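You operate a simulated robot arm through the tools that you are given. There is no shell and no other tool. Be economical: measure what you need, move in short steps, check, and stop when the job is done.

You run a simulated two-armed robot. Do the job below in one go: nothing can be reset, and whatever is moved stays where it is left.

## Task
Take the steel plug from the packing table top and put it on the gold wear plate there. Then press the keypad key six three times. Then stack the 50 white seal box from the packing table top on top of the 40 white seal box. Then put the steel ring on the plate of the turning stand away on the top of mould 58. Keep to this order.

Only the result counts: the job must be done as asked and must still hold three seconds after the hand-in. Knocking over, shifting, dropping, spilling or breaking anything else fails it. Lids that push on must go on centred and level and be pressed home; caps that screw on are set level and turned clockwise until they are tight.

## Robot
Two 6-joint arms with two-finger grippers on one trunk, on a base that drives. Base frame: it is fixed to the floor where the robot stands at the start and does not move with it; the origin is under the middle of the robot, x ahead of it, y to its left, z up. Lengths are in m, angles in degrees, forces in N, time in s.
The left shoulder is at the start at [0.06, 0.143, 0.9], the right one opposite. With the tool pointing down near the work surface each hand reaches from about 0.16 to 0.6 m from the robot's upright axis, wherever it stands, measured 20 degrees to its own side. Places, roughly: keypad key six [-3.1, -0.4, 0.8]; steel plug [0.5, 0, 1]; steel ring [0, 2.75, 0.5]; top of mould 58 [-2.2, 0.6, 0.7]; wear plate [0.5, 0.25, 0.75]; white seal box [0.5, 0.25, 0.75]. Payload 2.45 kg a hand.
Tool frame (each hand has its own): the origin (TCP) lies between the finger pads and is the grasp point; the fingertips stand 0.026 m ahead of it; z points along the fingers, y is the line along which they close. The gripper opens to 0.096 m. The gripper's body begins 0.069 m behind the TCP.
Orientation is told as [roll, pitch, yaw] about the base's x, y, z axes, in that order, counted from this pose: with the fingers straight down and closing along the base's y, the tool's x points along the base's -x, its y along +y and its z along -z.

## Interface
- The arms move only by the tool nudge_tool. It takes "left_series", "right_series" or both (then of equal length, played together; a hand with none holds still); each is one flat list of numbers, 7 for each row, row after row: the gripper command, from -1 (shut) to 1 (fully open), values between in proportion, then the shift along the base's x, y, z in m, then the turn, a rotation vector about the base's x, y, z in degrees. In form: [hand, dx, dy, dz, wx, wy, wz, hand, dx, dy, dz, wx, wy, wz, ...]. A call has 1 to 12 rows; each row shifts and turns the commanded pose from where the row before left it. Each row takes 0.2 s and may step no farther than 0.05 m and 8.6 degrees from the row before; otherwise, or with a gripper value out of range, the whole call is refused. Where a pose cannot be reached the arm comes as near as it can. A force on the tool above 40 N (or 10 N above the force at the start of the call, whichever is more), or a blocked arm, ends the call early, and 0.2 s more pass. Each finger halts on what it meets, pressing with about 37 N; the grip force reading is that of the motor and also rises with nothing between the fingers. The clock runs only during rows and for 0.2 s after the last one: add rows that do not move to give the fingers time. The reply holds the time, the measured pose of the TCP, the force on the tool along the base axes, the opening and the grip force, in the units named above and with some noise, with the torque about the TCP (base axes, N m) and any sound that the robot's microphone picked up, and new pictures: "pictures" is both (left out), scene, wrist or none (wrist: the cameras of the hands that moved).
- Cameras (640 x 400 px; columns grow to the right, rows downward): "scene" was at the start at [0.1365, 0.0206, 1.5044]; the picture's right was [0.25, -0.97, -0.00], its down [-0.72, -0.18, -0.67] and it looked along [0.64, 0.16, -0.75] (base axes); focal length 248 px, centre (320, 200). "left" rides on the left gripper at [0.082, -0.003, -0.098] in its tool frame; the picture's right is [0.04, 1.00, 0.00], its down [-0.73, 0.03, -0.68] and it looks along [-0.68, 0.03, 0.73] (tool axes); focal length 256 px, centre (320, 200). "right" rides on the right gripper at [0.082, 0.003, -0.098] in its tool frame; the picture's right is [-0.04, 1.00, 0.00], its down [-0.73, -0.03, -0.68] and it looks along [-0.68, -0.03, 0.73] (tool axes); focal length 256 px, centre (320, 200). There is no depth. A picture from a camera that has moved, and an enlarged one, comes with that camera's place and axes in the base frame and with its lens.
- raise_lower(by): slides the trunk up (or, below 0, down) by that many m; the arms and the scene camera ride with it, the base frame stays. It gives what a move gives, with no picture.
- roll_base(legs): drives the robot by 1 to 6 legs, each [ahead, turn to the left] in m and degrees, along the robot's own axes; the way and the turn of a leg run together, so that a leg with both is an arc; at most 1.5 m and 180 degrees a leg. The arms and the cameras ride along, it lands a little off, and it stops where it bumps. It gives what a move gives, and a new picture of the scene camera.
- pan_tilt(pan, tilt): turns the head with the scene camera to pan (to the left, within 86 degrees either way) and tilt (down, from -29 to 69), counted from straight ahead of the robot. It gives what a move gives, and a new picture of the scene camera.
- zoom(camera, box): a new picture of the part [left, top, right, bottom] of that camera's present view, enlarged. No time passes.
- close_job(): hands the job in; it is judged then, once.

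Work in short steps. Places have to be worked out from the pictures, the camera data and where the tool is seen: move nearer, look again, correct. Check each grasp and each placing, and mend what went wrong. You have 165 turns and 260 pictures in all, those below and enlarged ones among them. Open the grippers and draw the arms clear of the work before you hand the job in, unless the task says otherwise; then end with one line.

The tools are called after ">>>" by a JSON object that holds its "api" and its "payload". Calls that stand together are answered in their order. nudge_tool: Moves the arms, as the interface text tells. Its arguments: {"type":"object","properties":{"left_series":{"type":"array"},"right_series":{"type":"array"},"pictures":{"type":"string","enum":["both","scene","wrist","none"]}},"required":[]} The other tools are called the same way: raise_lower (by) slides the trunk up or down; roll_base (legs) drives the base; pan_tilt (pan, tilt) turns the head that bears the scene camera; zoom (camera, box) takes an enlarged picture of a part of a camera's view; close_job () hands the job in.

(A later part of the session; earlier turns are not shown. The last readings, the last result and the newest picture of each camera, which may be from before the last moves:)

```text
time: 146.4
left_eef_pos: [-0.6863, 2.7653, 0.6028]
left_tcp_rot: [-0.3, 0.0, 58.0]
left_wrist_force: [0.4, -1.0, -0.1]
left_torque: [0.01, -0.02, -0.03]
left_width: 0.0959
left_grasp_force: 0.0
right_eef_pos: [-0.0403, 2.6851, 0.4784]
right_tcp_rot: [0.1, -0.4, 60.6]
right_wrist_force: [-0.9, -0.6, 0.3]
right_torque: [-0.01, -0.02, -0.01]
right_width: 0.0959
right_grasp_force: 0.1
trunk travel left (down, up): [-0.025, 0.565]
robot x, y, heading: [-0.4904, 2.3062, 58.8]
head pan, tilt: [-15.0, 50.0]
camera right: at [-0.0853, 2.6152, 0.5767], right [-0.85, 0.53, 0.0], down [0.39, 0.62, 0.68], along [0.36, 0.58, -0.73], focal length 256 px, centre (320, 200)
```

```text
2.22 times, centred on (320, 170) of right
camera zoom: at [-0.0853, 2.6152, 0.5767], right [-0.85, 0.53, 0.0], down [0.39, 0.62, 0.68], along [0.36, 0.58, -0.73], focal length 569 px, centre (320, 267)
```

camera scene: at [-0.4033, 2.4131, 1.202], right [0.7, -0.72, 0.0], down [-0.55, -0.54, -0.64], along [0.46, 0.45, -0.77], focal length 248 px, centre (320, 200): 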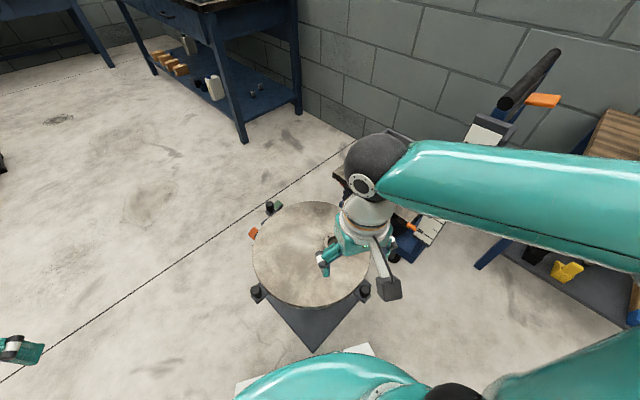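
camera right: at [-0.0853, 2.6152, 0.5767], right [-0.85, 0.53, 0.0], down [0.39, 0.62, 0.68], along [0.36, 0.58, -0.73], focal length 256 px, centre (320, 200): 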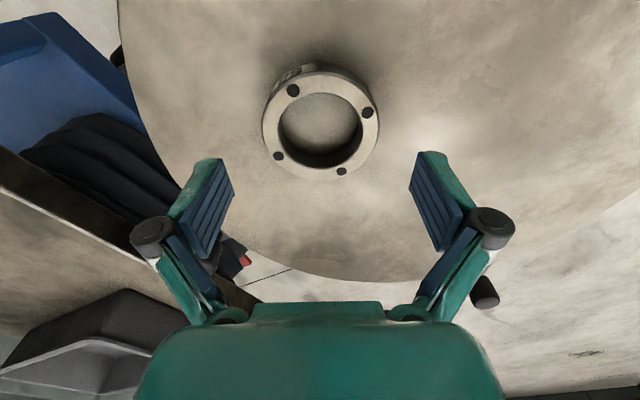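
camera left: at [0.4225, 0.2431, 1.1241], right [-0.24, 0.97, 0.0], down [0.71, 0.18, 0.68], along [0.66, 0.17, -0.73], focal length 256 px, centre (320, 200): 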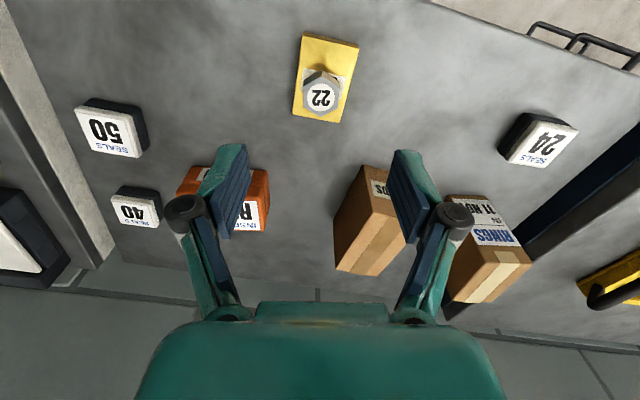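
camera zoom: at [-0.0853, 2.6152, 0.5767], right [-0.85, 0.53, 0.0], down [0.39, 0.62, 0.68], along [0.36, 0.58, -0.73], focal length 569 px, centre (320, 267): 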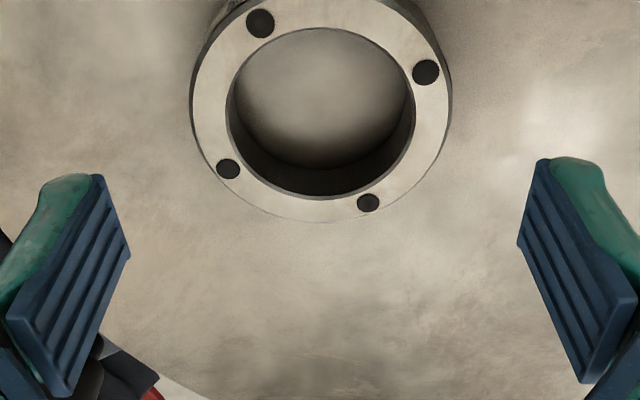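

Centre agrees ([-0.041,2.688], top 0.4135). Descend to TCP 0.424 and close.

>>> {"api": "nudge_tool", "payload": {"right_series": [1, -0.0005, 0.003, -0.018, 0, 0, 0, 1, 0, 0, -0.018, 0, 0, 0, 1, 0, 0, -0.018, 0, 0, 0, 1, 0, 0, 0, 0, 0, 0], "pictures": "wrist"}}

```text
time: 147.4
left_eef_pos: [-0.6854, 2.7662, 0.6014]
left_tcp_rot: [-0.2, -0.1, 58.0]
left_wrist_force: [0.5, -0.2, 0.2]
left_torque: [0.0, -0.05, 0.0]
left_width: 0.0961
left_grasp_force: 0.1
right_eef_pos: [-0.0415, 2.6894, 0.4235]
right_tcp_rot: [0.1, -0.4, 60.5]
right_wrist_force: [0.3, 0.3, 0.2]
right_torque: [0.01, 0.0, -0.02]
right_width: 0.096
right_grasp_force: 0.1
trunk travel left (down, up): [-0.025, 0.565]
robot x, y, heading: [-0.4902, 2.3042, 59.4]
head pan, tilt: [-15.0, 50.0]
camera right: at [-0.0846, 2.6187, 0.5224], right [-0.85, 0.53, 0.0], down [0.39, 0.62, 0.68], along [0.36, 0.58, -0.73], focal length 256 px, centre (320, 200)
```

right: 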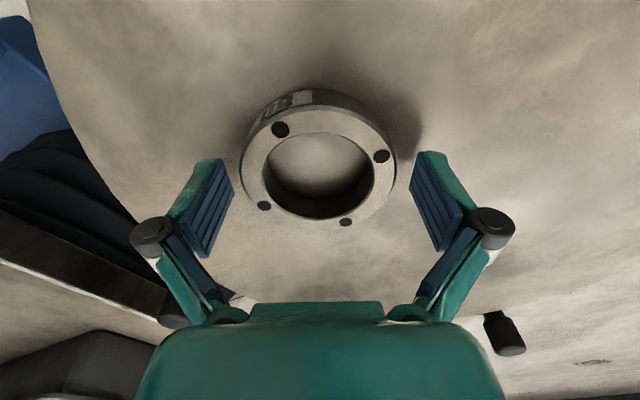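

Well centred; close the gripper.

>>> {"api": "nudge_tool", "payload": {"right_series": [-1, 0, 0, 0, 0, 0, 0, -1, 0, 0, 0, 0, 0, 0, -1, 0, 0, 0, 0, 0, 0, -1, 0, 0, 0.015, 0, 0, 0, -1, 0, 0, 0.03, 0, 0, 0, -1, 0, 0, 0.03, 0, 0, 0, -1, 0, 0, 0, 0, 0, 0], "pictures": "wrist"}}

```text
time: 149.0
left_eef_pos: [-0.6863, 2.765, 0.6033]
left_tcp_rot: [-0.2, 0.0, 57.9]
left_wrist_force: [-0.1, 0.1, 0.8]
left_torque: [0.0, 0.01, -0.02]
left_width: 0.0964
left_grasp_force: 0.1
right_eef_pos: [-0.0414, 2.6891, 0.4982]
right_tcp_rot: [0.2, -0.5, 60.5]
right_wrist_force: [-0.5, -0.6, -4.6]
right_torque: [-0.01, 0.01, 0.01]
right_width: 0.0795
right_grasp_force: 37.4
trunk travel left (down, up): [-0.025, 0.565]
robot x, y, heading: [-0.4869, 2.3056, 59.4]
head pan, tilt: [-15.0, 50.0]
camera right: at [-0.0845, 2.6179, 0.5975], right [-0.85, 0.53, 0.0], down [0.39, 0.62, 0.68], along [0.36, 0.58, -0.73], focal length 256 px, centre (320, 200)
```

right: 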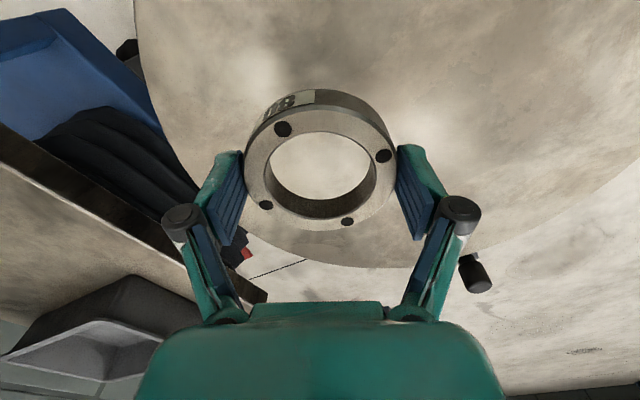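

The ring is held (≈4.6 N). I raise and retract the hand, then raise the trunk.

>>> {"api": "nudge_tool", "payload": {"right_series": [-1, 0, 0, 0.04, 0, 0, 0, -1, -0.018, -0.03, 0.01, 0, 0, 0, -1, -0.018, -0.03, 0.01, 0, 0, 0, -1, -0.018, -0.03, 0.01, 0, 0, 0, -1, -0.018, -0.03, 0.01, 0, 0, 0, -1, -0.018, -0.03, 0.01, 0, 0, 0, -1, 0, 0, 0, 0, 0, 0], "pictures": "none"}}

>>> {"api": "raise_lower", "payload": {"by": 0.5}}

>>> {"api": "zoom", "payload": {"camera": "right", "box": [0, 0, 640, 400]}}

>>> {"api": "pan_tilt", "payload": {"pan": 80, "tilt": 30}}

```text
time: 150.6
left_eef_pos: [-0.686, 2.7659, 0.6032]
left_tcp_rot: [-0.2, 0.0, 58.0]
left_wrist_force: [0.2, 0.5, -1.3]
left_torque: [-0.02, -0.01, 0.0]
left_width: 0.0961
left_grasp_force: 0.1
right_eef_pos: [-0.1338, 2.5392, 0.5912]
right_tcp_rot: [0.0, -0.4, 60.4]
right_wrist_force: [-0.1, -0.6, -4.1]
right_torque: [0.01, 0.03, -0.04]
right_width: 0.0795
right_grasp_force: 36.8
trunk travel left (down, up): [-0.025, 0.565]
robot x, y, heading: [-0.4859, 2.3073, 59.4]
head pan, tilt: [-15.0, 50.0]
```

```text
refused: 0.5 is not a number from -0.4 to 0.4
```

```text
1.00 times, centred on (320, 200) of right (not enlarged: the box is as wide or as high as the picture)
camera zoom: at [-0.1771, 2.468, 0.6889], right [-0.85, 0.53, 0.0], down [0.39, 0.62, 0.68], along [0.36, 0.58, -0.73], focal length 256 px, centre (320, 200)
```

zoom: 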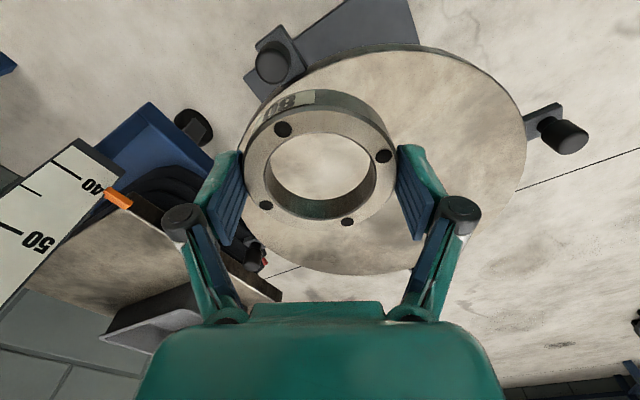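

```text
time: 152.3
left_eef_pos: [-0.6845, 2.766, 0.6027]
left_tcp_rot: [-0.1, -0.1, 57.9]
left_wrist_force: [0.7, 0.2, 0.4]
left_torque: [-0.02, 0.0, 0.01]
left_width: 0.0962
left_grasp_force: 0.1
right_eef_pos: [-0.132, 2.5384, 0.5901]
right_tcp_rot: [0.1, -0.4, 60.6]
right_wrist_force: [0.8, -0.6, -3.6]
right_torque: [0.0, -0.02, -0.04]
right_width: 0.0793
right_grasp_force: 37.6
trunk travel left (down, up): [-0.025, 0.565]
robot x, y, heading: [-0.4928, 2.3036, 59.5]
head pan, tilt: [80.0, 30.0]
camera scene: at [-0.5269, 2.4182, 1.0316], right [0.65, 0.76, 0.0], down [0.38, -0.33, -0.87], along [-0.66, 0.57, -0.5], focal length 248 px, centre (320, 200)
```

scene: 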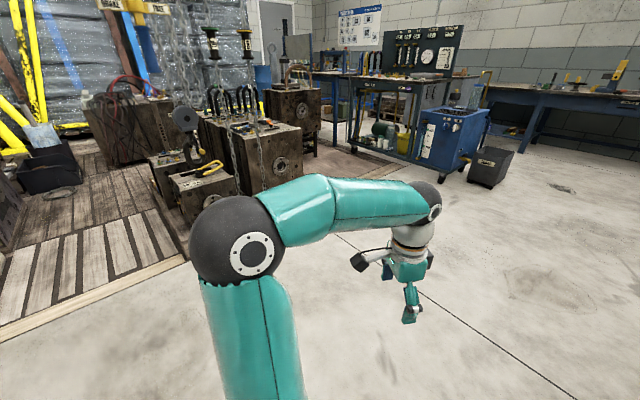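

Raise the trunk 0.4 and drive back, then turn around toward mould 58.

>>> {"api": "raise_lower", "payload": {"by": 0.4}}

>>> {"api": "roll_base", "payload": {"legs": [[-0.35, 0], [0, 62], [0, 62], [0, 60]]}}

>>> {"api": "pan_tilt", "payload": {"pan": -20, "tilt": 20}}

```text
time: 156.1
left_eef_pos: [-0.6854, 2.7656, 1.0033]
left_tcp_rot: [-0.3, -0.1, 57.9]
left_wrist_force: [-0.7, -0.5, -0.2]
left_torque: [-0.04, 0.01, -0.01]
left_width: 0.0961
left_grasp_force: 0.1
right_eef_pos: [-0.1331, 2.5387, 0.9896]
right_tcp_rot: [0.1, -0.3, 60.5]
right_wrist_force: [-0.1, 1.2, -4.3]
right_torque: [-0.05, -0.01, 0.03]
right_width: 0.0797
right_grasp_force: 36.8
trunk travel left (down, up): [-0.425, 0.165]
robot x, y, heading: [-0.49, 2.3052, 59.4]
head pan, tilt: [80.0, 30.0]
```

```text
time: 163.1
left_eef_pos: [-1.1261, 1.8132, 1.002]
left_tcp_rot: [-0.3, 0.0, 147.8]
left_wrist_force: [0.3, -0.4, -0.5]
left_torque: [0.01, -0.01, 0.0]
left_width: 0.096
left_grasp_force: 0.1
right_eef_pos: [-0.8993, 2.3664, 0.9915]
right_tcp_rot: [-0.1, -0.3, 150.5]
right_wrist_force: [-1.9, 0.2, -4.0]
right_torque: [0.0, -0.09, -0.01]
right_width: 0.0793
right_grasp_force: 36.6
trunk travel left (down, up): [-0.425, 0.165]
robot x, y, heading: [-0.6388, 2.0503, 150.7]
head pan, tilt: [80.0, 30.0]
stopped in leg 3: the robot was blocked; the commanded pose is now the measured one
camera scene: at [-0.7524, 2.0102, 1.4312], right [-0.78, 0.63, 0.0], down [0.32, 0.39, -0.86], along [-0.55, -0.67, -0.5], focal length 248 px, centre (320, 200)
```

scene: 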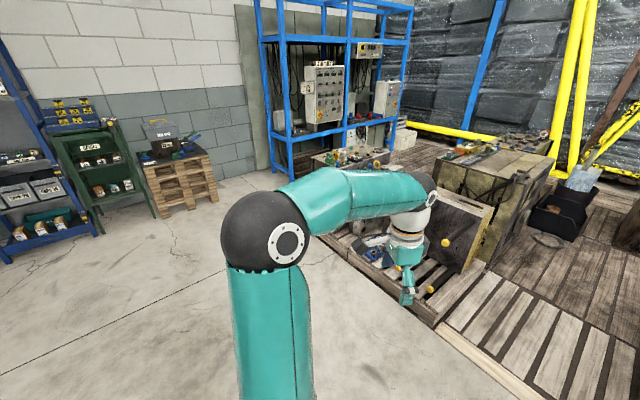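

```text
time: 164.9
left_eef_pos: [-1.1243, 1.8123, 1.0028]
left_tcp_rot: [-0.2, -0.1, 147.9]
left_wrist_force: [-0.4, -0.1, 0.5]
left_torque: [0.03, -0.04, 0.04]
left_width: 0.0961
left_grasp_force: 0.1
right_eef_pos: [-0.8976, 2.3672, 0.9916]
right_tcp_rot: [0.2, -0.4, 150.6]
right_wrist_force: [0.1, 1.0, -3.4]
right_torque: [-0.01, 0.0, 0.05]
right_width: 0.0794
right_grasp_force: 36.8
trunk travel left (down, up): [-0.425, 0.165]
robot x, y, heading: [-0.6397, 2.0526, 151.0]
head pan, tilt: [-20.0, 20.0]
camera scene: at [-0.7533, 2.1513, 1.4476], right [0.76, 0.65, 0.0], down [0.22, -0.26, -0.94], along [-0.61, 0.71, -0.34], focal length 248 px, centre (320, 200)
```

scene: 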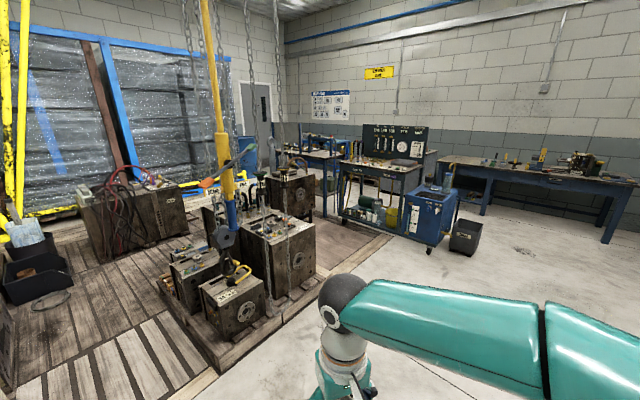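

Open space all around, so the stop looks benign. Continue turning left in two legs and drive toward mould 58.

>>> {"api": "roll_base", "payload": {"legs": [[0, 47], [0, 46], [1.1, 0]]}}

```text
time: 169.5
left_eef_pos: [-0.4697, 1.536, 1.0021]
left_tcp_rot: [-0.4, 0.1, -129.6]
left_wrist_force: [0.1, 0.4, -0.3]
left_torque: [0.03, -0.01, 0.0]
left_width: 0.0959
left_grasp_force: 0.0
right_eef_pos: [-0.9882, 1.8337, 0.9912]
right_tcp_rot: [0.0, -0.3, -126.9]
right_wrist_force: [0.0, -0.9, -3.8]
right_torque: [0.08, -0.01, 0.0]
right_width: 0.0791
right_grasp_force: 37.7
trunk travel left (down, up): [-0.425, 0.165]
robot x, y, heading: [-0.6763, 2.0795, -125.2]
head pan, tilt: [-20.0, 20.0]
stopped in leg 2: the robot was blocked; the commanded pose is now the measured one
camera scene: at [-0.7861, 1.9736, 1.4474], right [-0.57, 0.82, 0.0], down [0.28, 0.2, -0.94], along [-0.77, -0.54, -0.34], focal length 248 px, centre (320, 200)
```

scene: 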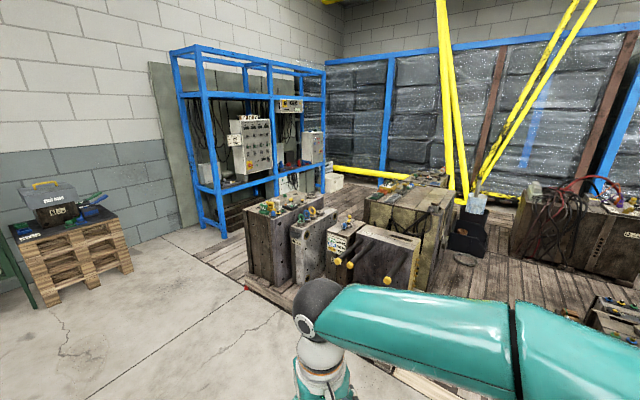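

Turn the remaining ~9° and drive 1.3 m.

>>> {"api": "roll_base", "payload": {"legs": [[0, 9], [1.3, 0]]}}

>>> {"api": "pan_tilt", "payload": {"pan": -45, "tilt": 28}}

```text
time: 176.7
left_eef_pos: [-0.9215, 0.4219, 1.0048]
left_tcp_rot: [-0.2, -0.1, -119.0]
left_wrist_force: [0.2, -0.2, -0.4]
left_torque: [0.0, -0.05, -0.03]
left_width: 0.0958
left_grasp_force: 0.1
right_eef_pos: [-1.4865, 0.6181, 0.9923]
right_tcp_rot: [0.1, -0.4, -116.3]
right_wrist_force: [-0.3, -0.2, -4.2]
right_torque: [0.01, -0.01, 0.03]
right_width: 0.0796
right_grasp_force: 37.1
trunk travel left (down, up): [-0.425, 0.165]
robot x, y, heading: [-1.2193, 0.9163, -114.3]
head pan, tilt: [-20.0, 20.0]
camera scene: at [-1.3115, 0.7937, 1.4475], right [-0.71, 0.7, 0.0], down [0.24, 0.25, -0.94], along [-0.66, -0.67, -0.34], focal length 248 px, centre (320, 200)
```

scene: 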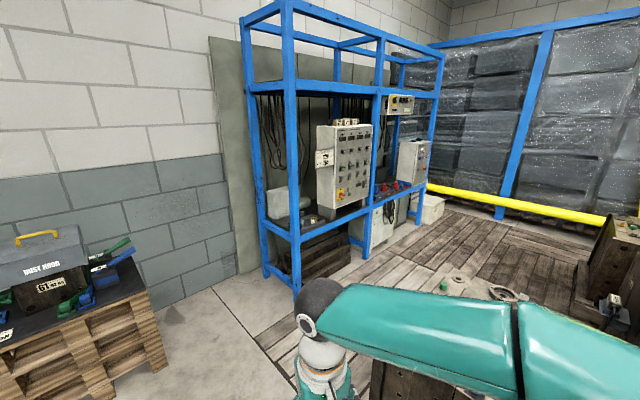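

```text
time: 177.6
left_eef_pos: [-0.921, 0.4221, 1.0048]
left_tcp_rot: [-0.2, 0.0, -119.0]
left_wrist_force: [0.0, 0.8, -0.7]
left_torque: [0.01, 0.02, 0.01]
left_width: 0.0961
left_grasp_force: 0.0
right_eef_pos: [-1.4867, 0.6179, 0.9928]
right_tcp_rot: [0.1, -0.4, -116.3]
right_wrist_force: [-0.5, -0.7, -4.4]
right_torque: [0.02, -0.02, -0.02]
right_width: 0.0793
right_grasp_force: 37.0
trunk travel left (down, up): [-0.425, 0.165]
robot x, y, heading: [-1.2211, 0.9117, -114.5]
head pan, tilt: [-45.0, 28.0]
camera scene: at [-1.3315, 0.8287, 1.4348], right [-0.35, 0.94, 0.0], down [0.44, 0.17, -0.88], along [-0.83, -0.31, -0.47], focal length 248 px, centre (320, 200)
```

scene: 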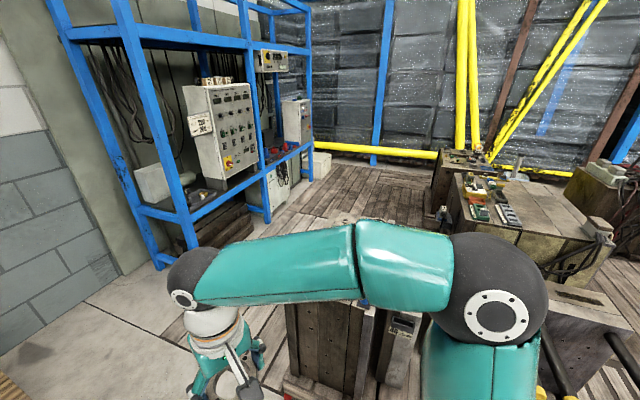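

Raise 0.1 for clearance, then position in front of mould 58 facing -x.

>>> {"api": "raise_lower", "payload": {"by": 0.1}}

>>> {"api": "roll_base", "payload": {"legs": [[0, -7], [0.5, 0], [0, -58]]}}

>>> {"api": "pan_tilt", "payload": {"pan": 0, "tilt": 45}}

```text
time: 178.9
left_eef_pos: [-0.9205, 0.4236, 1.1055]
left_tcp_rot: [-0.2, -0.1, -118.9]
left_wrist_force: [-0.3, -0.4, -0.1]
left_torque: [0.0, -0.01, 0.01]
left_width: 0.096
left_grasp_force: 0.1
right_eef_pos: [-1.4863, 0.617, 1.0933]
right_tcp_rot: [0.1, -0.4, -116.3]
right_wrist_force: [-0.4, 0.8, -3.9]
right_torque: [0.01, -0.06, 0.02]
right_width: 0.0793
right_grasp_force: 36.9
trunk travel left (down, up): [-0.525, 0.065]
robot x, y, heading: [-1.2229, 0.9143, -114.6]
head pan, tilt: [-45.0, 28.0]
```

```text
time: 185.4
left_eef_pos: [-1.7992, -0.004, 1.1044]
left_tcp_rot: [-0.2, 0.0, 176.9]
left_wrist_force: [-0.9, -0.5, 0.1]
left_torque: [-0.02, 0.03, 0.01]
left_width: 0.0959
left_grasp_force: 0.0
right_eef_pos: [-1.8695, 0.5905, 1.093]
right_tcp_rot: [0.1, -0.5, 179.4]
right_wrist_force: [0.6, 0.8, -3.2]
right_torque: [-0.04, -0.01, 0.02]
right_width: 0.0792
right_grasp_force: 37.3
trunk travel left (down, up): [-0.525, 0.065]
robot x, y, heading: [-1.4851, 0.4463, -178.5]
head pan, tilt: [-45.0, 28.0]
camera scene: at [-1.6131, 0.5103, 1.5347], right [0.69, 0.73, 0.0], down [0.34, -0.32, -0.88], along [-0.64, 0.61, -0.47], focal length 248 px, centre (320, 200)
```

scene: 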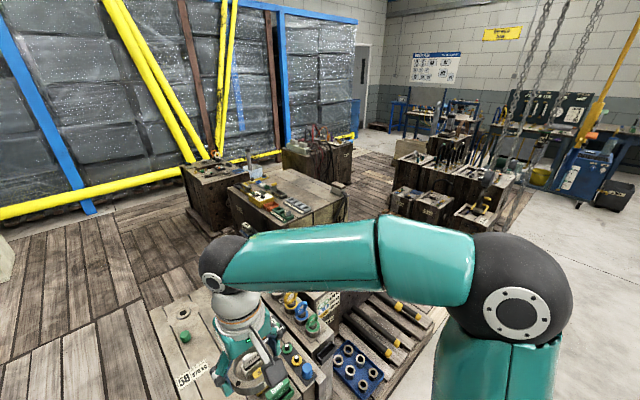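

```text
time: 186.6
left_eef_pos: [-1.7974, -0.005, 1.1069]
left_tcp_rot: [-0.2, -0.1, 176.9]
left_wrist_force: [0.0, -0.5, 0.7]
left_torque: [0.04, 0.02, 0.0]
left_width: 0.096
left_grasp_force: 0.0
right_eef_pos: [-1.8687, 0.5911, 1.0935]
right_tcp_rot: [0.1, -0.4, 179.6]
right_wrist_force: [-0.7, -0.3, -2.9]
right_torque: [-0.01, -0.03, -0.01]
right_width: 0.0794
right_grasp_force: 37.2
trunk travel left (down, up): [-0.525, 0.065]
robot x, y, heading: [-1.4864, 0.4466, -178.4]
head pan, tilt: [0.0, 45.0]
camera scene: at [-1.627, 0.4451, 1.509], right [-0.03, 1.0, 0.0], down [0.71, 0.02, -0.71], along [-0.71, -0.02, -0.71], focal length 248 px, centre (320, 200)
```

scene: 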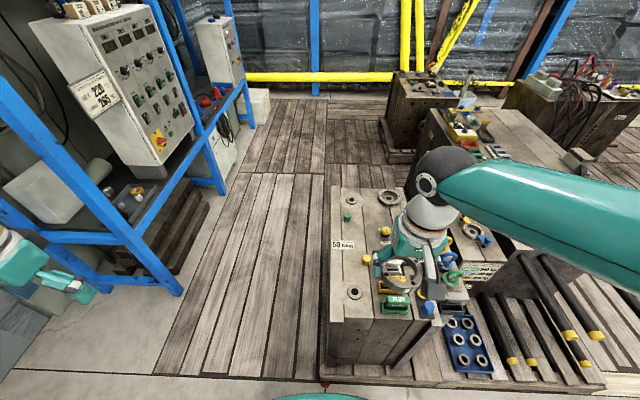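

Zoom onto the mould 58 top.

>>> {"api": "zoom", "payload": {"camera": "scene", "box": [310, 170, 490, 330]}}

>>> {"api": "zoom", "payload": {"camera": "right", "box": [0, 0, 640, 400]}}

```text
2.50 times, centred on (400, 250) of scene
camera zoom: at [-1.627, 0.4451, 1.509], right [-0.03, 1.0, 0.0], down [0.71, 0.02, -0.71], along [-0.71, -0.02, -0.71], focal length 621 px, centre (120, 75)
```

zoom: 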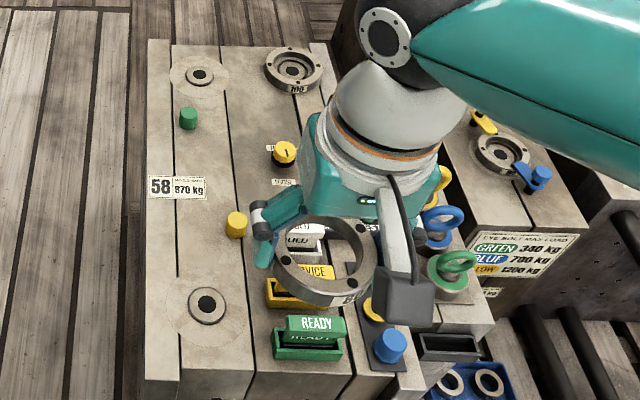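

```text
1.00 times, centred on (320, 200) of right (not enlarged: the box is as wide or as high as the picture)
camera zoom: at [-1.7867, 0.5856, 1.1917], right [-0.05, -1.0, 0.0], down [-0.73, 0.04, 0.68], along [-0.68, 0.03, -0.73], focal length 256 px, centre (320, 200)
```

zoom: 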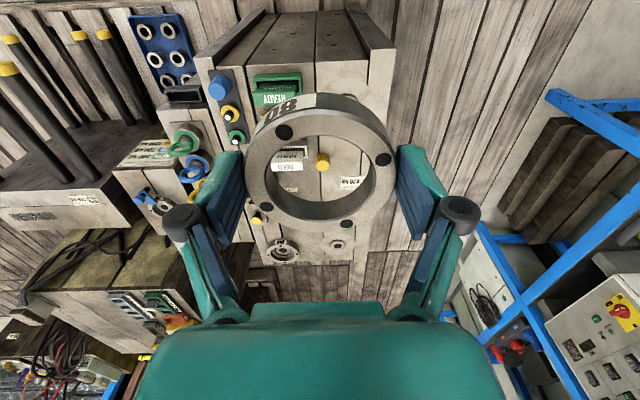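

Target: a free spot around [-2.2,0.57] (between green cap, yellow button and yellow knob), top z≈0.74; too far from here, so I'll approach from the corridor (facing +y). First tuck the left hand inward, back up and drive round.

>>> {"api": "nudge_tool", "payload": {"left_series": [1, 0, 0.04, 0, 0, 0, 0, 1, 0, 0.04, 0, 0, 0, 0, 1, 0, 0.04, 0, 0, 0, 0, 1, 0, 0.04, 0, 0, 0, 0, 1, 0, 0.04, 0, 0, 0, 0, 1, 0, 0, 0, 0, 0, 0], "pictures": "none"}}

>>> {"api": "roll_base", "payload": {"legs": [[-0.25, 0], [0, 26], [0.72, 0]]}}

```text
time: 188.0
left_eef_pos: [-1.7981, 0.1964, 1.105]
left_tcp_rot: [-0.2, 0.0, 177.0]
left_wrist_force: [-0.2, 0.2, -0.5]
left_torque: [0.02, 0.01, -0.01]
left_width: 0.0958
left_grasp_force: 0.1
right_eef_pos: [-1.8692, 0.5895, 1.0929]
right_tcp_rot: [0.0, -0.4, 179.5]
right_wrist_force: [-0.8, -0.2, -4.1]
right_torque: [0.01, 0.05, 0.02]
right_width: 0.0794
right_grasp_force: 36.8
trunk travel left (down, up): [-0.525, 0.065]
robot x, y, heading: [-1.4854, 0.445, -178.3]
head pan, tilt: [0.0, 45.0]
```

```text
time: 194.9
left_eef_pos: [-2.0567, -0.2442, 1.1043]
left_tcp_rot: [-0.2, -0.1, -157.4]
left_wrist_force: [-0.5, 0.2, 1.1]
left_torque: [0.01, -0.02, 0.0]
left_width: 0.0962
left_grasp_force: 0.1
right_eef_pos: [-2.2913, 0.0813, 1.0936]
right_tcp_rot: [0.1, -0.4, -155.0]
right_wrist_force: [-0.3, -0.5, -4.3]
right_torque: [0.01, 0.0, 0.0]
right_width: 0.0795
right_grasp_force: 36.6
trunk travel left (down, up): [-0.525, 0.065]
robot x, y, heading: [-1.8791, 0.1201, -152.5]
head pan, tilt: [0.0, 45.0]
camera scene: at [-2.0098, 0.0542, 1.5089], right [-0.46, 0.89, 0.0], down [0.63, 0.33, -0.71], along [-0.63, -0.32, -0.71], focal length 248 px, centre (320, 200)
```

scene: 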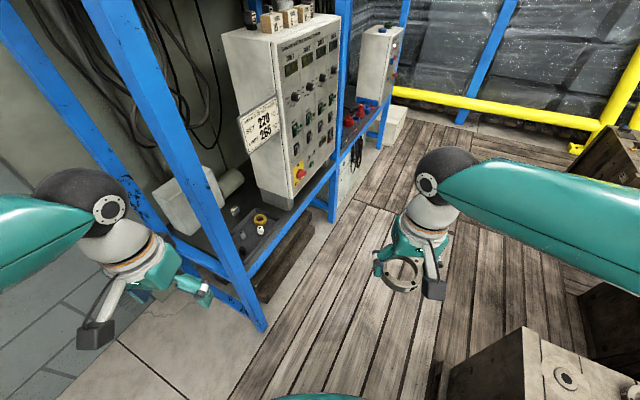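

Straighten to heading 180 and drive 0.45 m alongside mould 58, then turn right in two legs.

>>> {"api": "roll_base", "payload": {"legs": [[0, -28], [0.45, 0], [0, -45], [0, -45]]}}

>>> {"api": "pan_tilt", "payload": {"pan": 0, "tilt": 50}}

```text
time: 200.6
left_eef_pos: [-2.7313, 0.0067, 1.1057]
left_tcp_rot: [-0.2, -0.1, 154.3]
left_wrist_force: [0.3, -0.2, 0.1]
left_torque: [0.01, 0.02, -0.04]
left_width: 0.0956
left_grasp_force: 0.0
right_eef_pos: [-2.6455, 0.3953, 1.0942]
right_tcp_rot: [-0.1, -0.2, 156.9]
right_wrist_force: [-0.5, 0.3, -4.0]
right_torque: [0.0, -0.01, 0.0]
right_width: 0.0794
right_grasp_force: 36.9
trunk travel left (down, up): [-0.525, 0.065]
robot x, y, heading: [-2.3482, 0.1097, 160.4]
head pan, tilt: [0.0, 45.0]
stopped in leg 3: the robot was blocked; the commanded pose is now the measured one
camera scene: at [-2.4828, 0.1594, 1.5088], right [0.34, 0.94, 0.0], down [0.67, -0.24, -0.71], along [-0.66, 0.24, -0.71], focal length 248 px, centre (320, 200)
```

scene: 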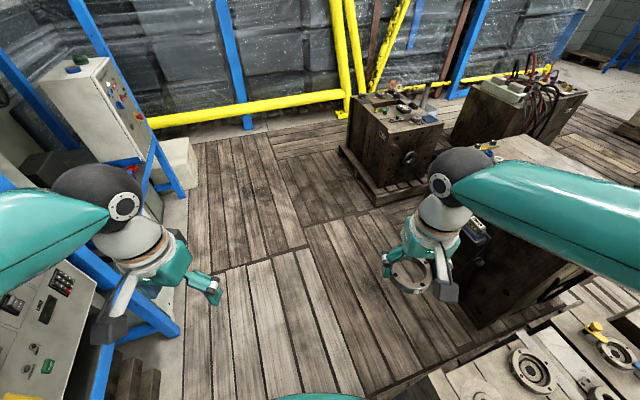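

```text
time: 201.2
left_eef_pos: [-2.7311, 0.006, 1.1055]
left_tcp_rot: [-0.1, -0.1, 154.3]
left_wrist_force: [0.4, 0.6, -0.1]
left_torque: [-0.02, 0.03, -0.03]
left_width: 0.0961
left_grasp_force: 0.1
right_eef_pos: [-2.6441, 0.3962, 1.0938]
right_tcp_rot: [0.1, -0.3, 157.0]
right_wrist_force: [0.1, 0.1, -3.4]
right_torque: [-0.01, 0.0, 0.01]
right_width: 0.0791
right_grasp_force: 37.1
trunk travel left (down, up): [-0.525, 0.065]
robot x, y, heading: [-2.3463, 0.1081, 160.2]
head pan, tilt: [0.0, 50.0]
camera scene: at [-2.478, 0.1567, 1.5021], right [0.34, 0.94, 0.0], down [0.72, -0.26, -0.64], along [-0.6, 0.22, -0.77], focal length 248 px, centre (320, 200)
```

scene: 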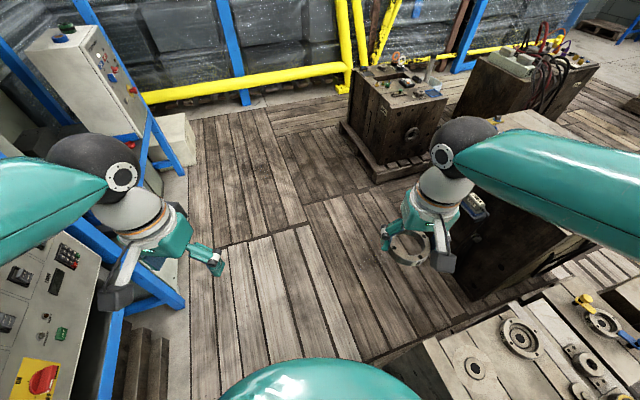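

Blocked again; I look left to see whether the left elbow touches the panel.

>>> {"api": "pan_tilt", "payload": {"pan": 84, "tilt": 35}}

```text
time: 202.8
left_eef_pos: [-2.7315, 0.005, 1.1062]
left_tcp_rot: [-0.2, -0.2, 154.3]
left_wrist_force: [0.5, 0.0, -0.3]
left_torque: [-0.01, 0.02, -0.01]
left_width: 0.096
left_grasp_force: 0.1
right_eef_pos: [-2.6458, 0.3957, 1.0939]
right_tcp_rot: [0.0, -0.5, 156.9]
right_wrist_force: [0.4, 0.1, -4.0]
right_torque: [-0.02, -0.02, 0.0]
right_width: 0.0794
right_grasp_force: 36.6
trunk travel left (down, up): [-0.525, 0.065]
robot x, y, heading: [-2.3462, 0.1079, 160.2]
head pan, tilt: [84.0, 35.0]
camera scene: at [-2.444, 0.0515, 1.5238], right [-0.9, 0.44, 0.0], down [0.25, 0.52, -0.82], along [-0.36, -0.74, -0.57], focal length 248 px, centre (320, 200)
```

scene: 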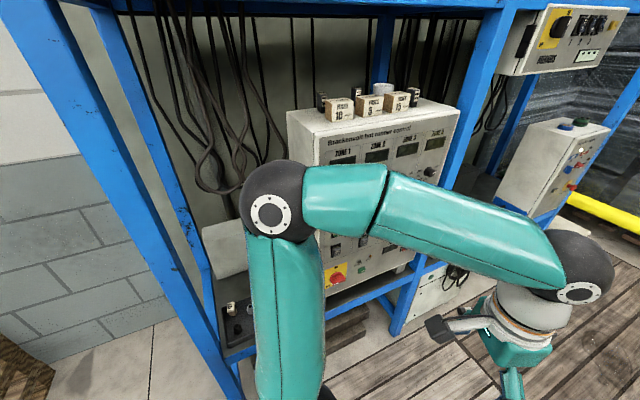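

The elbow isn't touching anything. I retry with a single smaller right turn.

>>> {"api": "roll_base", "payload": {"legs": [[0, -30]]}}

```text
time: 203.6
left_eef_pos: [-2.7326, 0.0077, 1.1065]
left_tcp_rot: [-0.2, -0.2, 153.8]
left_wrist_force: [-0.4, 0.0, 0.2]
left_torque: [-0.03, 0.02, 0.01]
left_width: 0.0957
left_grasp_force: 0.0
right_eef_pos: [-2.6423, 0.3972, 1.0946]
right_tcp_rot: [0.0, -0.3, 156.4]
right_wrist_force: [0.1, -0.3, -5.0]
right_torque: [-0.01, -0.01, -0.01]
right_width: 0.0792
right_grasp_force: 37.2
trunk travel left (down, up): [-0.525, 0.065]
robot x, y, heading: [-2.3494, 0.1092, 159.8]
head pan, tilt: [84.0, 35.0]
stopped in leg 1: the robot was blocked; the commanded pose is now the measured one
camera scene: at [-2.4445, 0.0519, 1.5238], right [-0.9, 0.44, 0.0], down [0.25, 0.51, -0.82], along [-0.36, -0.74, -0.57], focal length 248 px, centre (320, 200)
```

scene: 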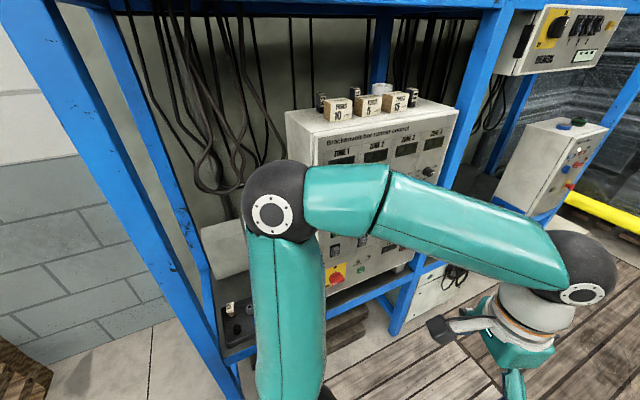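

Truly blocked. Look down at the right side.

>>> {"api": "pan_tilt", "payload": {"pan": -80, "tilt": 60}}

```text
time: 206.1
left_eef_pos: [-2.7318, 0.0087, 1.1063]
left_tcp_rot: [-0.3, 0.0, 153.8]
left_wrist_force: [0.0, 0.5, -0.8]
left_torque: [-0.03, 0.0, -0.01]
left_width: 0.0961
left_grasp_force: 0.0
right_eef_pos: [-2.6429, 0.3983, 1.0952]
right_tcp_rot: [0.0, -0.3, 156.4]
right_wrist_force: [0.2, 0.3, -3.6]
right_torque: [0.02, 0.0, 0.04]
right_width: 0.0793
right_grasp_force: 36.7
trunk travel left (down, up): [-0.525, 0.065]
robot x, y, heading: [-2.3522, 0.1049, 160.0]
head pan, tilt: [-80.0, 60.0]
camera scene: at [-2.3943, 0.1964, 1.4895], right [0.98, -0.17, 0.0], down [-0.15, -0.85, -0.5], along [0.09, 0.49, -0.87], focal length 248 px, centre (320, 200)
```

scene: 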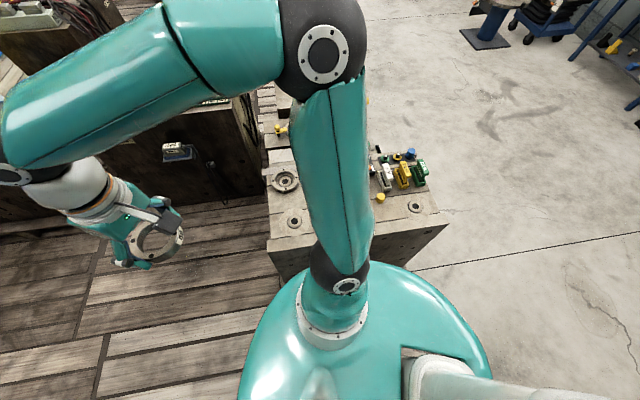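

The base touches the mould's side; I won't turn here. I straighten to heading 180, back up 0.3 m, and reach sideways with the right arm instead.

>>> {"api": "roll_base", "payload": {"legs": [[0, 19], [-0.3, 0]]}}

>>> {"api": "pan_tilt", "payload": {"pan": -60, "tilt": 55}}

>>> {"api": "zoom", "payload": {"camera": "scene", "box": [220, 60, 540, 260]}}

```text
time: 209.3
left_eef_pos: [-2.3773, -0.1173, 1.1067]
left_tcp_rot: [-0.2, -0.2, 173.1]
left_wrist_force: [0.6, -0.6, 0.3]
left_torque: [0.01, 0.04, -0.06]
left_width: 0.0958
left_grasp_force: 0.0
right_eef_pos: [-2.4218, 0.2784, 1.0946]
right_tcp_rot: [0.0, -0.5, 175.9]
right_wrist_force: [1.2, 0.5, -4.4]
right_torque: [-0.02, 0.04, 0.0]
right_width: 0.0792
right_grasp_force: 37.3
trunk travel left (down, up): [-0.525, 0.065]
robot x, y, heading: [-2.0509, 0.1034, 179.2]
head pan, tilt: [-80.0, 60.0]
camera scene: at [-2.12, 0.1698, 1.4896], right [0.99, 0.16, 0.0], down [0.14, -0.85, -0.5], along [-0.08, 0.49, -0.87], focal length 248 px, centre (320, 200)
```

scene: 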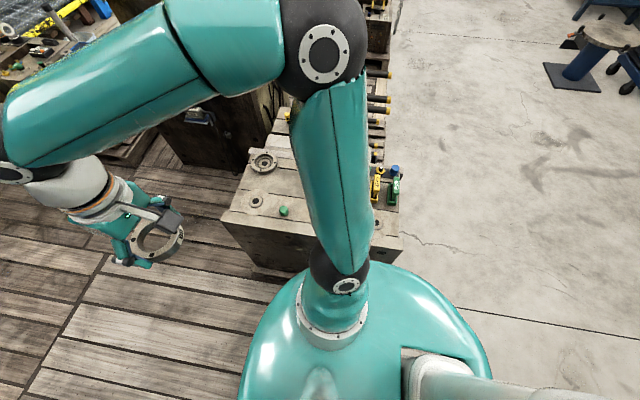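

```text
time: 210.2
left_eef_pos: [-2.3797, -0.1179, 1.1076]
left_tcp_rot: [-0.3, 0.0, 173.0]
left_wrist_force: [0.7, -0.4, -0.1]
left_torque: [0.0, 0.02, -0.01]
left_width: 0.096
left_grasp_force: 0.0
right_eef_pos: [-2.4237, 0.2794, 1.0933]
right_tcp_rot: [0.1, -0.3, 175.8]
right_wrist_force: [-0.9, 0.1, -5.0]
right_torque: [0.01, -0.06, -0.02]
right_width: 0.0797
right_grasp_force: 36.9
trunk travel left (down, up): [-0.525, 0.065]
robot x, y, heading: [-2.0482, 0.1003, 178.9]
head pan, tilt: [-60.0, 55.0]
camera scene: at [-2.1462, 0.1668, 1.4955], right [0.87, 0.49, 0.0], down [0.4, -0.71, -0.57], along [-0.28, 0.5, -0.82], focal length 248 px, centre (320, 200)
```

scene: 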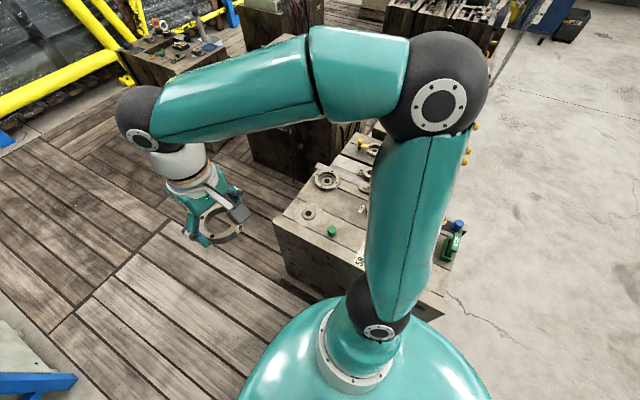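

```text
2.00 times, centred on (380, 160) of scene
camera zoom: at [-2.1462, 0.1668, 1.4955], right [0.87, 0.49, 0.0], down [0.4, -0.71, -0.57], along [-0.28, 0.5, -0.82], focal length 497 px, centre (200, 280)
```

zoom: 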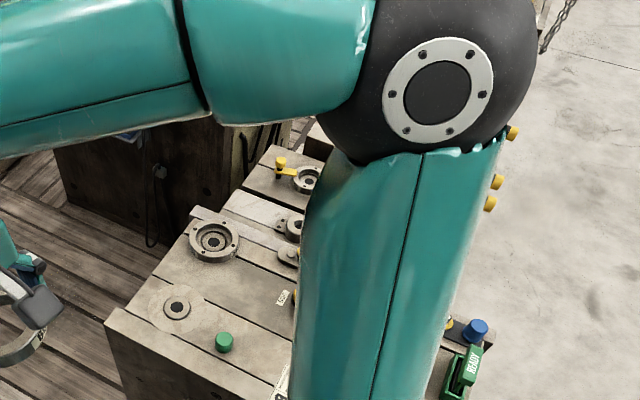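

Target spot ≈[-2.205,0.575], mould top z≈0.725. I swing the right hand around the shoulder at height 1.09 to above it.

>>> {"api": "nudge_tool", "payload": {"right_series": [-1, 0.005, 0.047, 0, 0, 0, -7, -1, 0.013, 0.045, 0, 0, 0, -7, -1, 0.018, 0.044, 0, 0, 0, -7, -1, 0.026, 0.041, 0, 0, 0, -7, -1, 0, 0, 0, 0, 0, 0], "pictures": "scene"}}

```text
time: 211.4
left_eef_pos: [-2.3793, -0.1172, 1.1067]
left_tcp_rot: [-0.2, -0.1, 173.1]
left_wrist_force: [0.0, -0.3, -0.3]
left_torque: [0.01, -0.01, 0.01]
left_width: 0.096
left_grasp_force: 0.1
right_eef_pos: [-2.3588, 0.4608, 1.0942]
right_tcp_rot: [0.1, -0.4, 147.8]
right_wrist_force: [-0.6, 0.2, -3.9]
right_torque: [-0.01, -0.04, 0.01]
right_width: 0.0792
right_grasp_force: 36.8
trunk travel left (down, up): [-0.525, 0.065]
robot x, y, heading: [-2.0492, 0.1059, 179.4]
head pan, tilt: [-60.0, 55.0]
camera scene: at [-2.147, 0.1668, 1.4955], right [0.87, 0.49, 0.0], down [0.4, -0.71, -0.57], along [-0.28, 0.5, -0.82], focal length 248 px, centre (320, 200)
```

scene: 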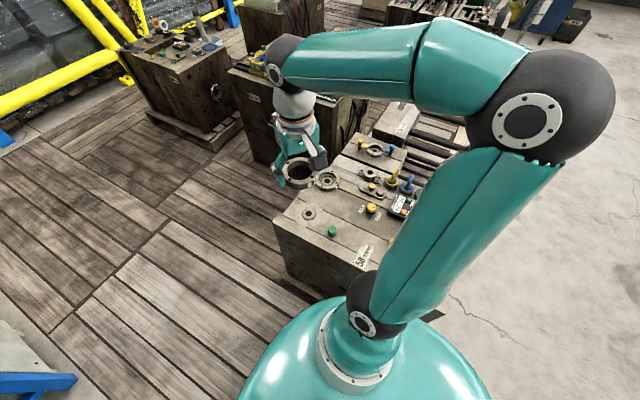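

Works well; continue the swing to above the spot.

>>> {"api": "nudge_tool", "payload": {"right_series": [-1, 0.032, 0.036, 0, 0, 0, -7, -1, 0.036, 0.032, 0, 0, 0, -7, -1, 0.041, 0.026, 0, 0, 0, -7, -1, 0.043, 0.02, 0, 0, 0, -7, -1, 0.002, 0, 0, 0, 0, 0, -1, 0, 0, -0.05, 0, 0, 0, -1, 0, 0, -0.05, 0, 0, 0, -1, 0, 0, 0, 0, 0, 0], "pictures": "both"}}

>>> {"api": "zoom", "payload": {"camera": "scene", "box": [260, 120, 440, 280]}}

```text
time: 213.2
left_eef_pos: [-2.378, -0.1168, 1.1067]
left_tcp_rot: [-0.2, -0.1, 173.1]
left_wrist_force: [-0.1, 0.1, 0.1]
left_torque: [0.0, 0.07, -0.04]
left_width: 0.0958
left_grasp_force: 0.0
right_eef_pos: [-2.2064, 0.5707, 0.9943]
right_tcp_rot: [-0.1, -0.6, 119.8]
right_wrist_force: [0.0, 0.6, -4.2]
right_torque: [-0.02, 0.01, -0.02]
right_width: 0.0791
right_grasp_force: 36.8
trunk travel left (down, up): [-0.525, 0.065]
robot x, y, heading: [-2.0482, 0.1047, 179.3]
head pan, tilt: [-60.0, 55.0]
camera scene: at [-2.1454, 0.1666, 1.4956], right [0.87, 0.49, 0.0], down [0.4, -0.71, -0.57], along [-0.28, 0.5, -0.82], focal length 248 px, centre (320, 200)
camera right: at [-2.1687, 0.498, 1.0926], right [-0.89, -0.46, 0.0], down [-0.34, 0.65, 0.68], along [-0.32, 0.61, -0.73], focal length 256 px, centre (320, 200)
```

scene: 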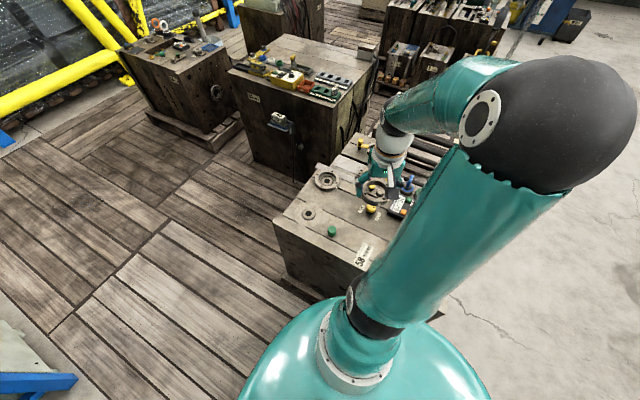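
right: 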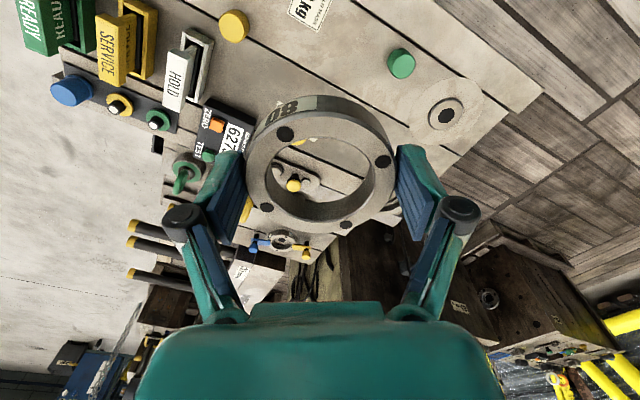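

```text
2.50 times, centred on (350, 200) of scene
camera zoom: at [-2.1454, 0.1666, 1.4956], right [0.87, 0.49, 0.0], down [0.4, -0.71, -0.57], along [-0.28, 0.5, -0.82], focal length 621 px, centre (245, 200)
```

zoom: 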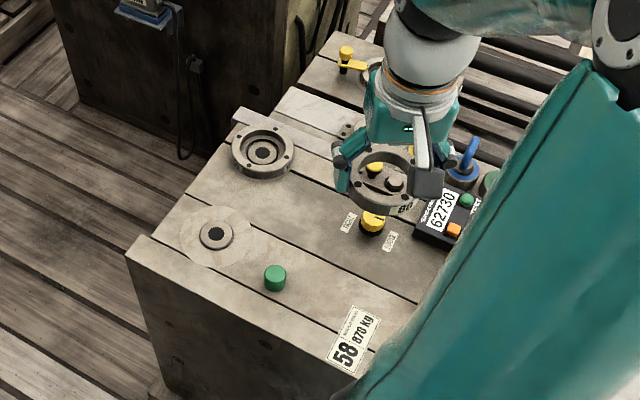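

Spot is clear: the ring will land between the green cap, the 58 label and yellow knob. I lower to z≈0.80 and check.

>>> {"api": "nudge_tool", "payload": {"right_series": [-1, 0, 0.004, -0.04, 0, 0, 0, -1, 0, 0, -0.05, 0, 0, 0, -1, 0, 0, -0.05, 0, 0, 0, -1, 0, 0, -0.045, 0, 0, 0, -1, 0, 0, 0, 0, 0, 0], "pictures": "both"}}

>>> {"api": "zoom", "payload": {"camera": "scene", "box": [290, 150, 410, 270]}}

```text
time: 214.4
left_eef_pos: [-2.3761, -0.1182, 1.1075]
left_tcp_rot: [-0.1, -0.1, 173.0]
left_wrist_force: [0.4, -0.4, 0.7]
left_torque: [0.03, 0.02, 0.01]
left_width: 0.0959
left_grasp_force: 0.0
right_eef_pos: [-2.2058, 0.575, 0.8117]
right_tcp_rot: [0.0, -0.6, 119.6]
right_wrist_force: [0.3, 0.1, -4.5]
right_torque: [-0.01, 0.0, 0.01]
right_width: 0.0792
right_grasp_force: 36.8
trunk travel left (down, up): [-0.525, 0.065]
robot x, y, heading: [-2.0517, 0.0987, 179.2]
head pan, tilt: [-60.0, 55.0]
camera scene: at [-2.1454, 0.1665, 1.4956], right [0.87, 0.49, 0.0], down [0.4, -0.71, -0.57], along [-0.28, 0.5, -0.82], focal length 248 px, centre (320, 200)
camera right: at [-2.1683, 0.5012, 0.9094], right [-0.89, -0.46, 0.0], down [-0.33, 0.65, 0.68], along [-0.32, 0.61, -0.73], focal length 256 px, centre (320, 200)
```

scene: 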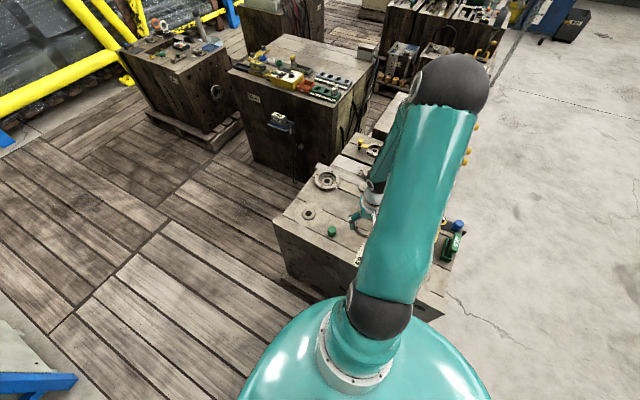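
right: 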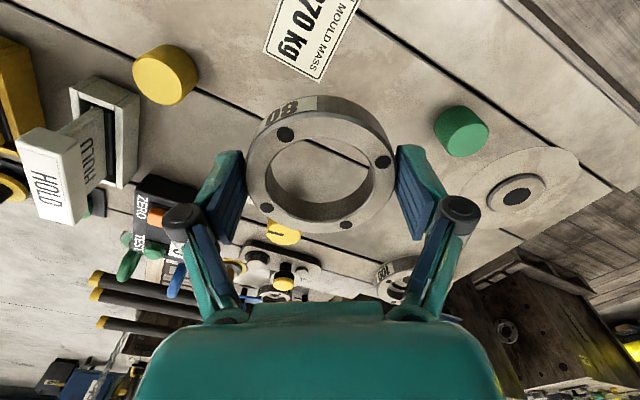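

```text
3.33 times, centred on (350, 210) of scene
camera zoom: at [-2.1454, 0.1665, 1.4956], right [0.87, 0.49, 0.0], down [0.4, -0.71, -0.57], along [-0.28, 0.5, -0.82], focal length 828 px, centre (220, 167)
```

zoom: 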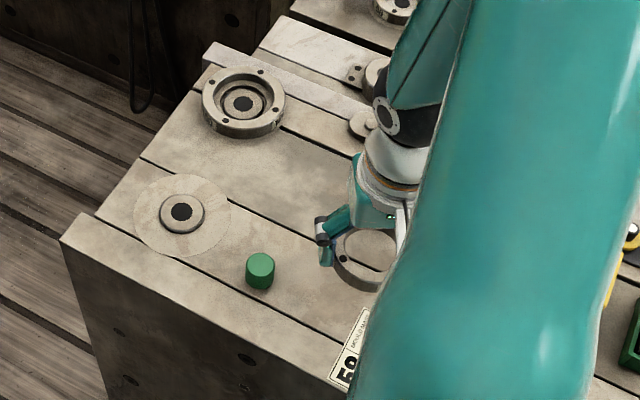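

Clear below. Lower to ≈0.775, then step to contact.

>>> {"api": "nudge_tool", "payload": {"right_series": [-1, 0, 0, -0.02, 0, 0, 0, -1, 0, 0, -0.016, 0, 0, 0, -1, 0, 0, 0, 0, 0, 0], "pictures": "wrist"}}

>>> {"api": "nudge_tool", "payload": {"right_series": [-1, 0, 0, -0.003, 0, 0, 0, -1, 0, 0, -0.003, 0, 0, 0, -1, 0, 0, 0, 0, 0, 0], "pictures": "none"}}

```text
time: 215.2
left_eef_pos: [-2.3779, -0.118, 1.1071]
left_tcp_rot: [-0.2, 0.0, 173.1]
left_wrist_force: [-0.5, -0.1, -0.2]
left_torque: [0.02, 0.02, 0.04]
left_width: 0.096
left_grasp_force: 0.0
right_eef_pos: [-2.2068, 0.5743, 0.7732]
right_tcp_rot: [0.1, -0.4, 119.6]
right_wrist_force: [0.3, -0.3, -3.8]
right_torque: [-0.01, -0.01, 0.0]
right_width: 0.0791
right_grasp_force: 36.6
trunk travel left (down, up): [-0.525, 0.065]
robot x, y, heading: [-2.0474, 0.1034, 179.2]
head pan, tilt: [-60.0, 55.0]
camera right: at [-2.1695, 0.5008, 0.8727], right [-0.89, -0.46, 0.0], down [-0.34, 0.65, 0.68], along [-0.32, 0.61, -0.73], focal length 256 px, centre (320, 200)
```

right: 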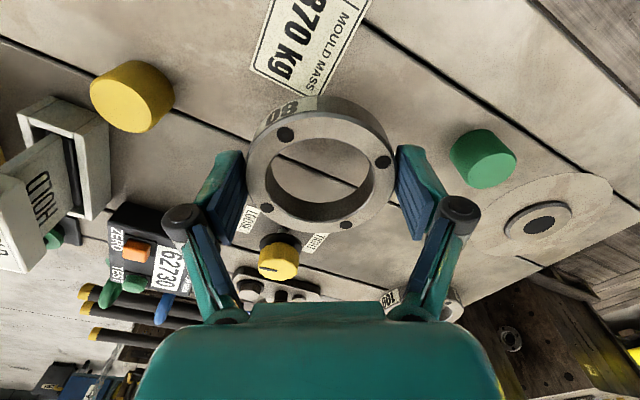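

```text
time: 216.0
left_eef_pos: [-2.3793, -0.1179, 1.1074]
left_tcp_rot: [-0.2, -0.1, 173.1]
left_wrist_force: [0.2, 0.7, 0.7]
left_torque: [0.0, 0.04, 0.0]
left_width: 0.0959
left_grasp_force: 0.1
right_eef_pos: [-2.207, 0.5745, 0.7687]
right_tcp_rot: [0.0, -0.4, 119.7]
right_wrist_force: [0.5, -0.7, -4.0]
right_torque: [-0.01, -0.06, 0.01]
right_width: 0.0794
right_grasp_force: 36.7
trunk travel left (down, up): [-0.525, 0.065]
robot x, y, heading: [-2.0496, 0.1009, 179.6]
head pan, tilt: [-60.0, 55.0]
```

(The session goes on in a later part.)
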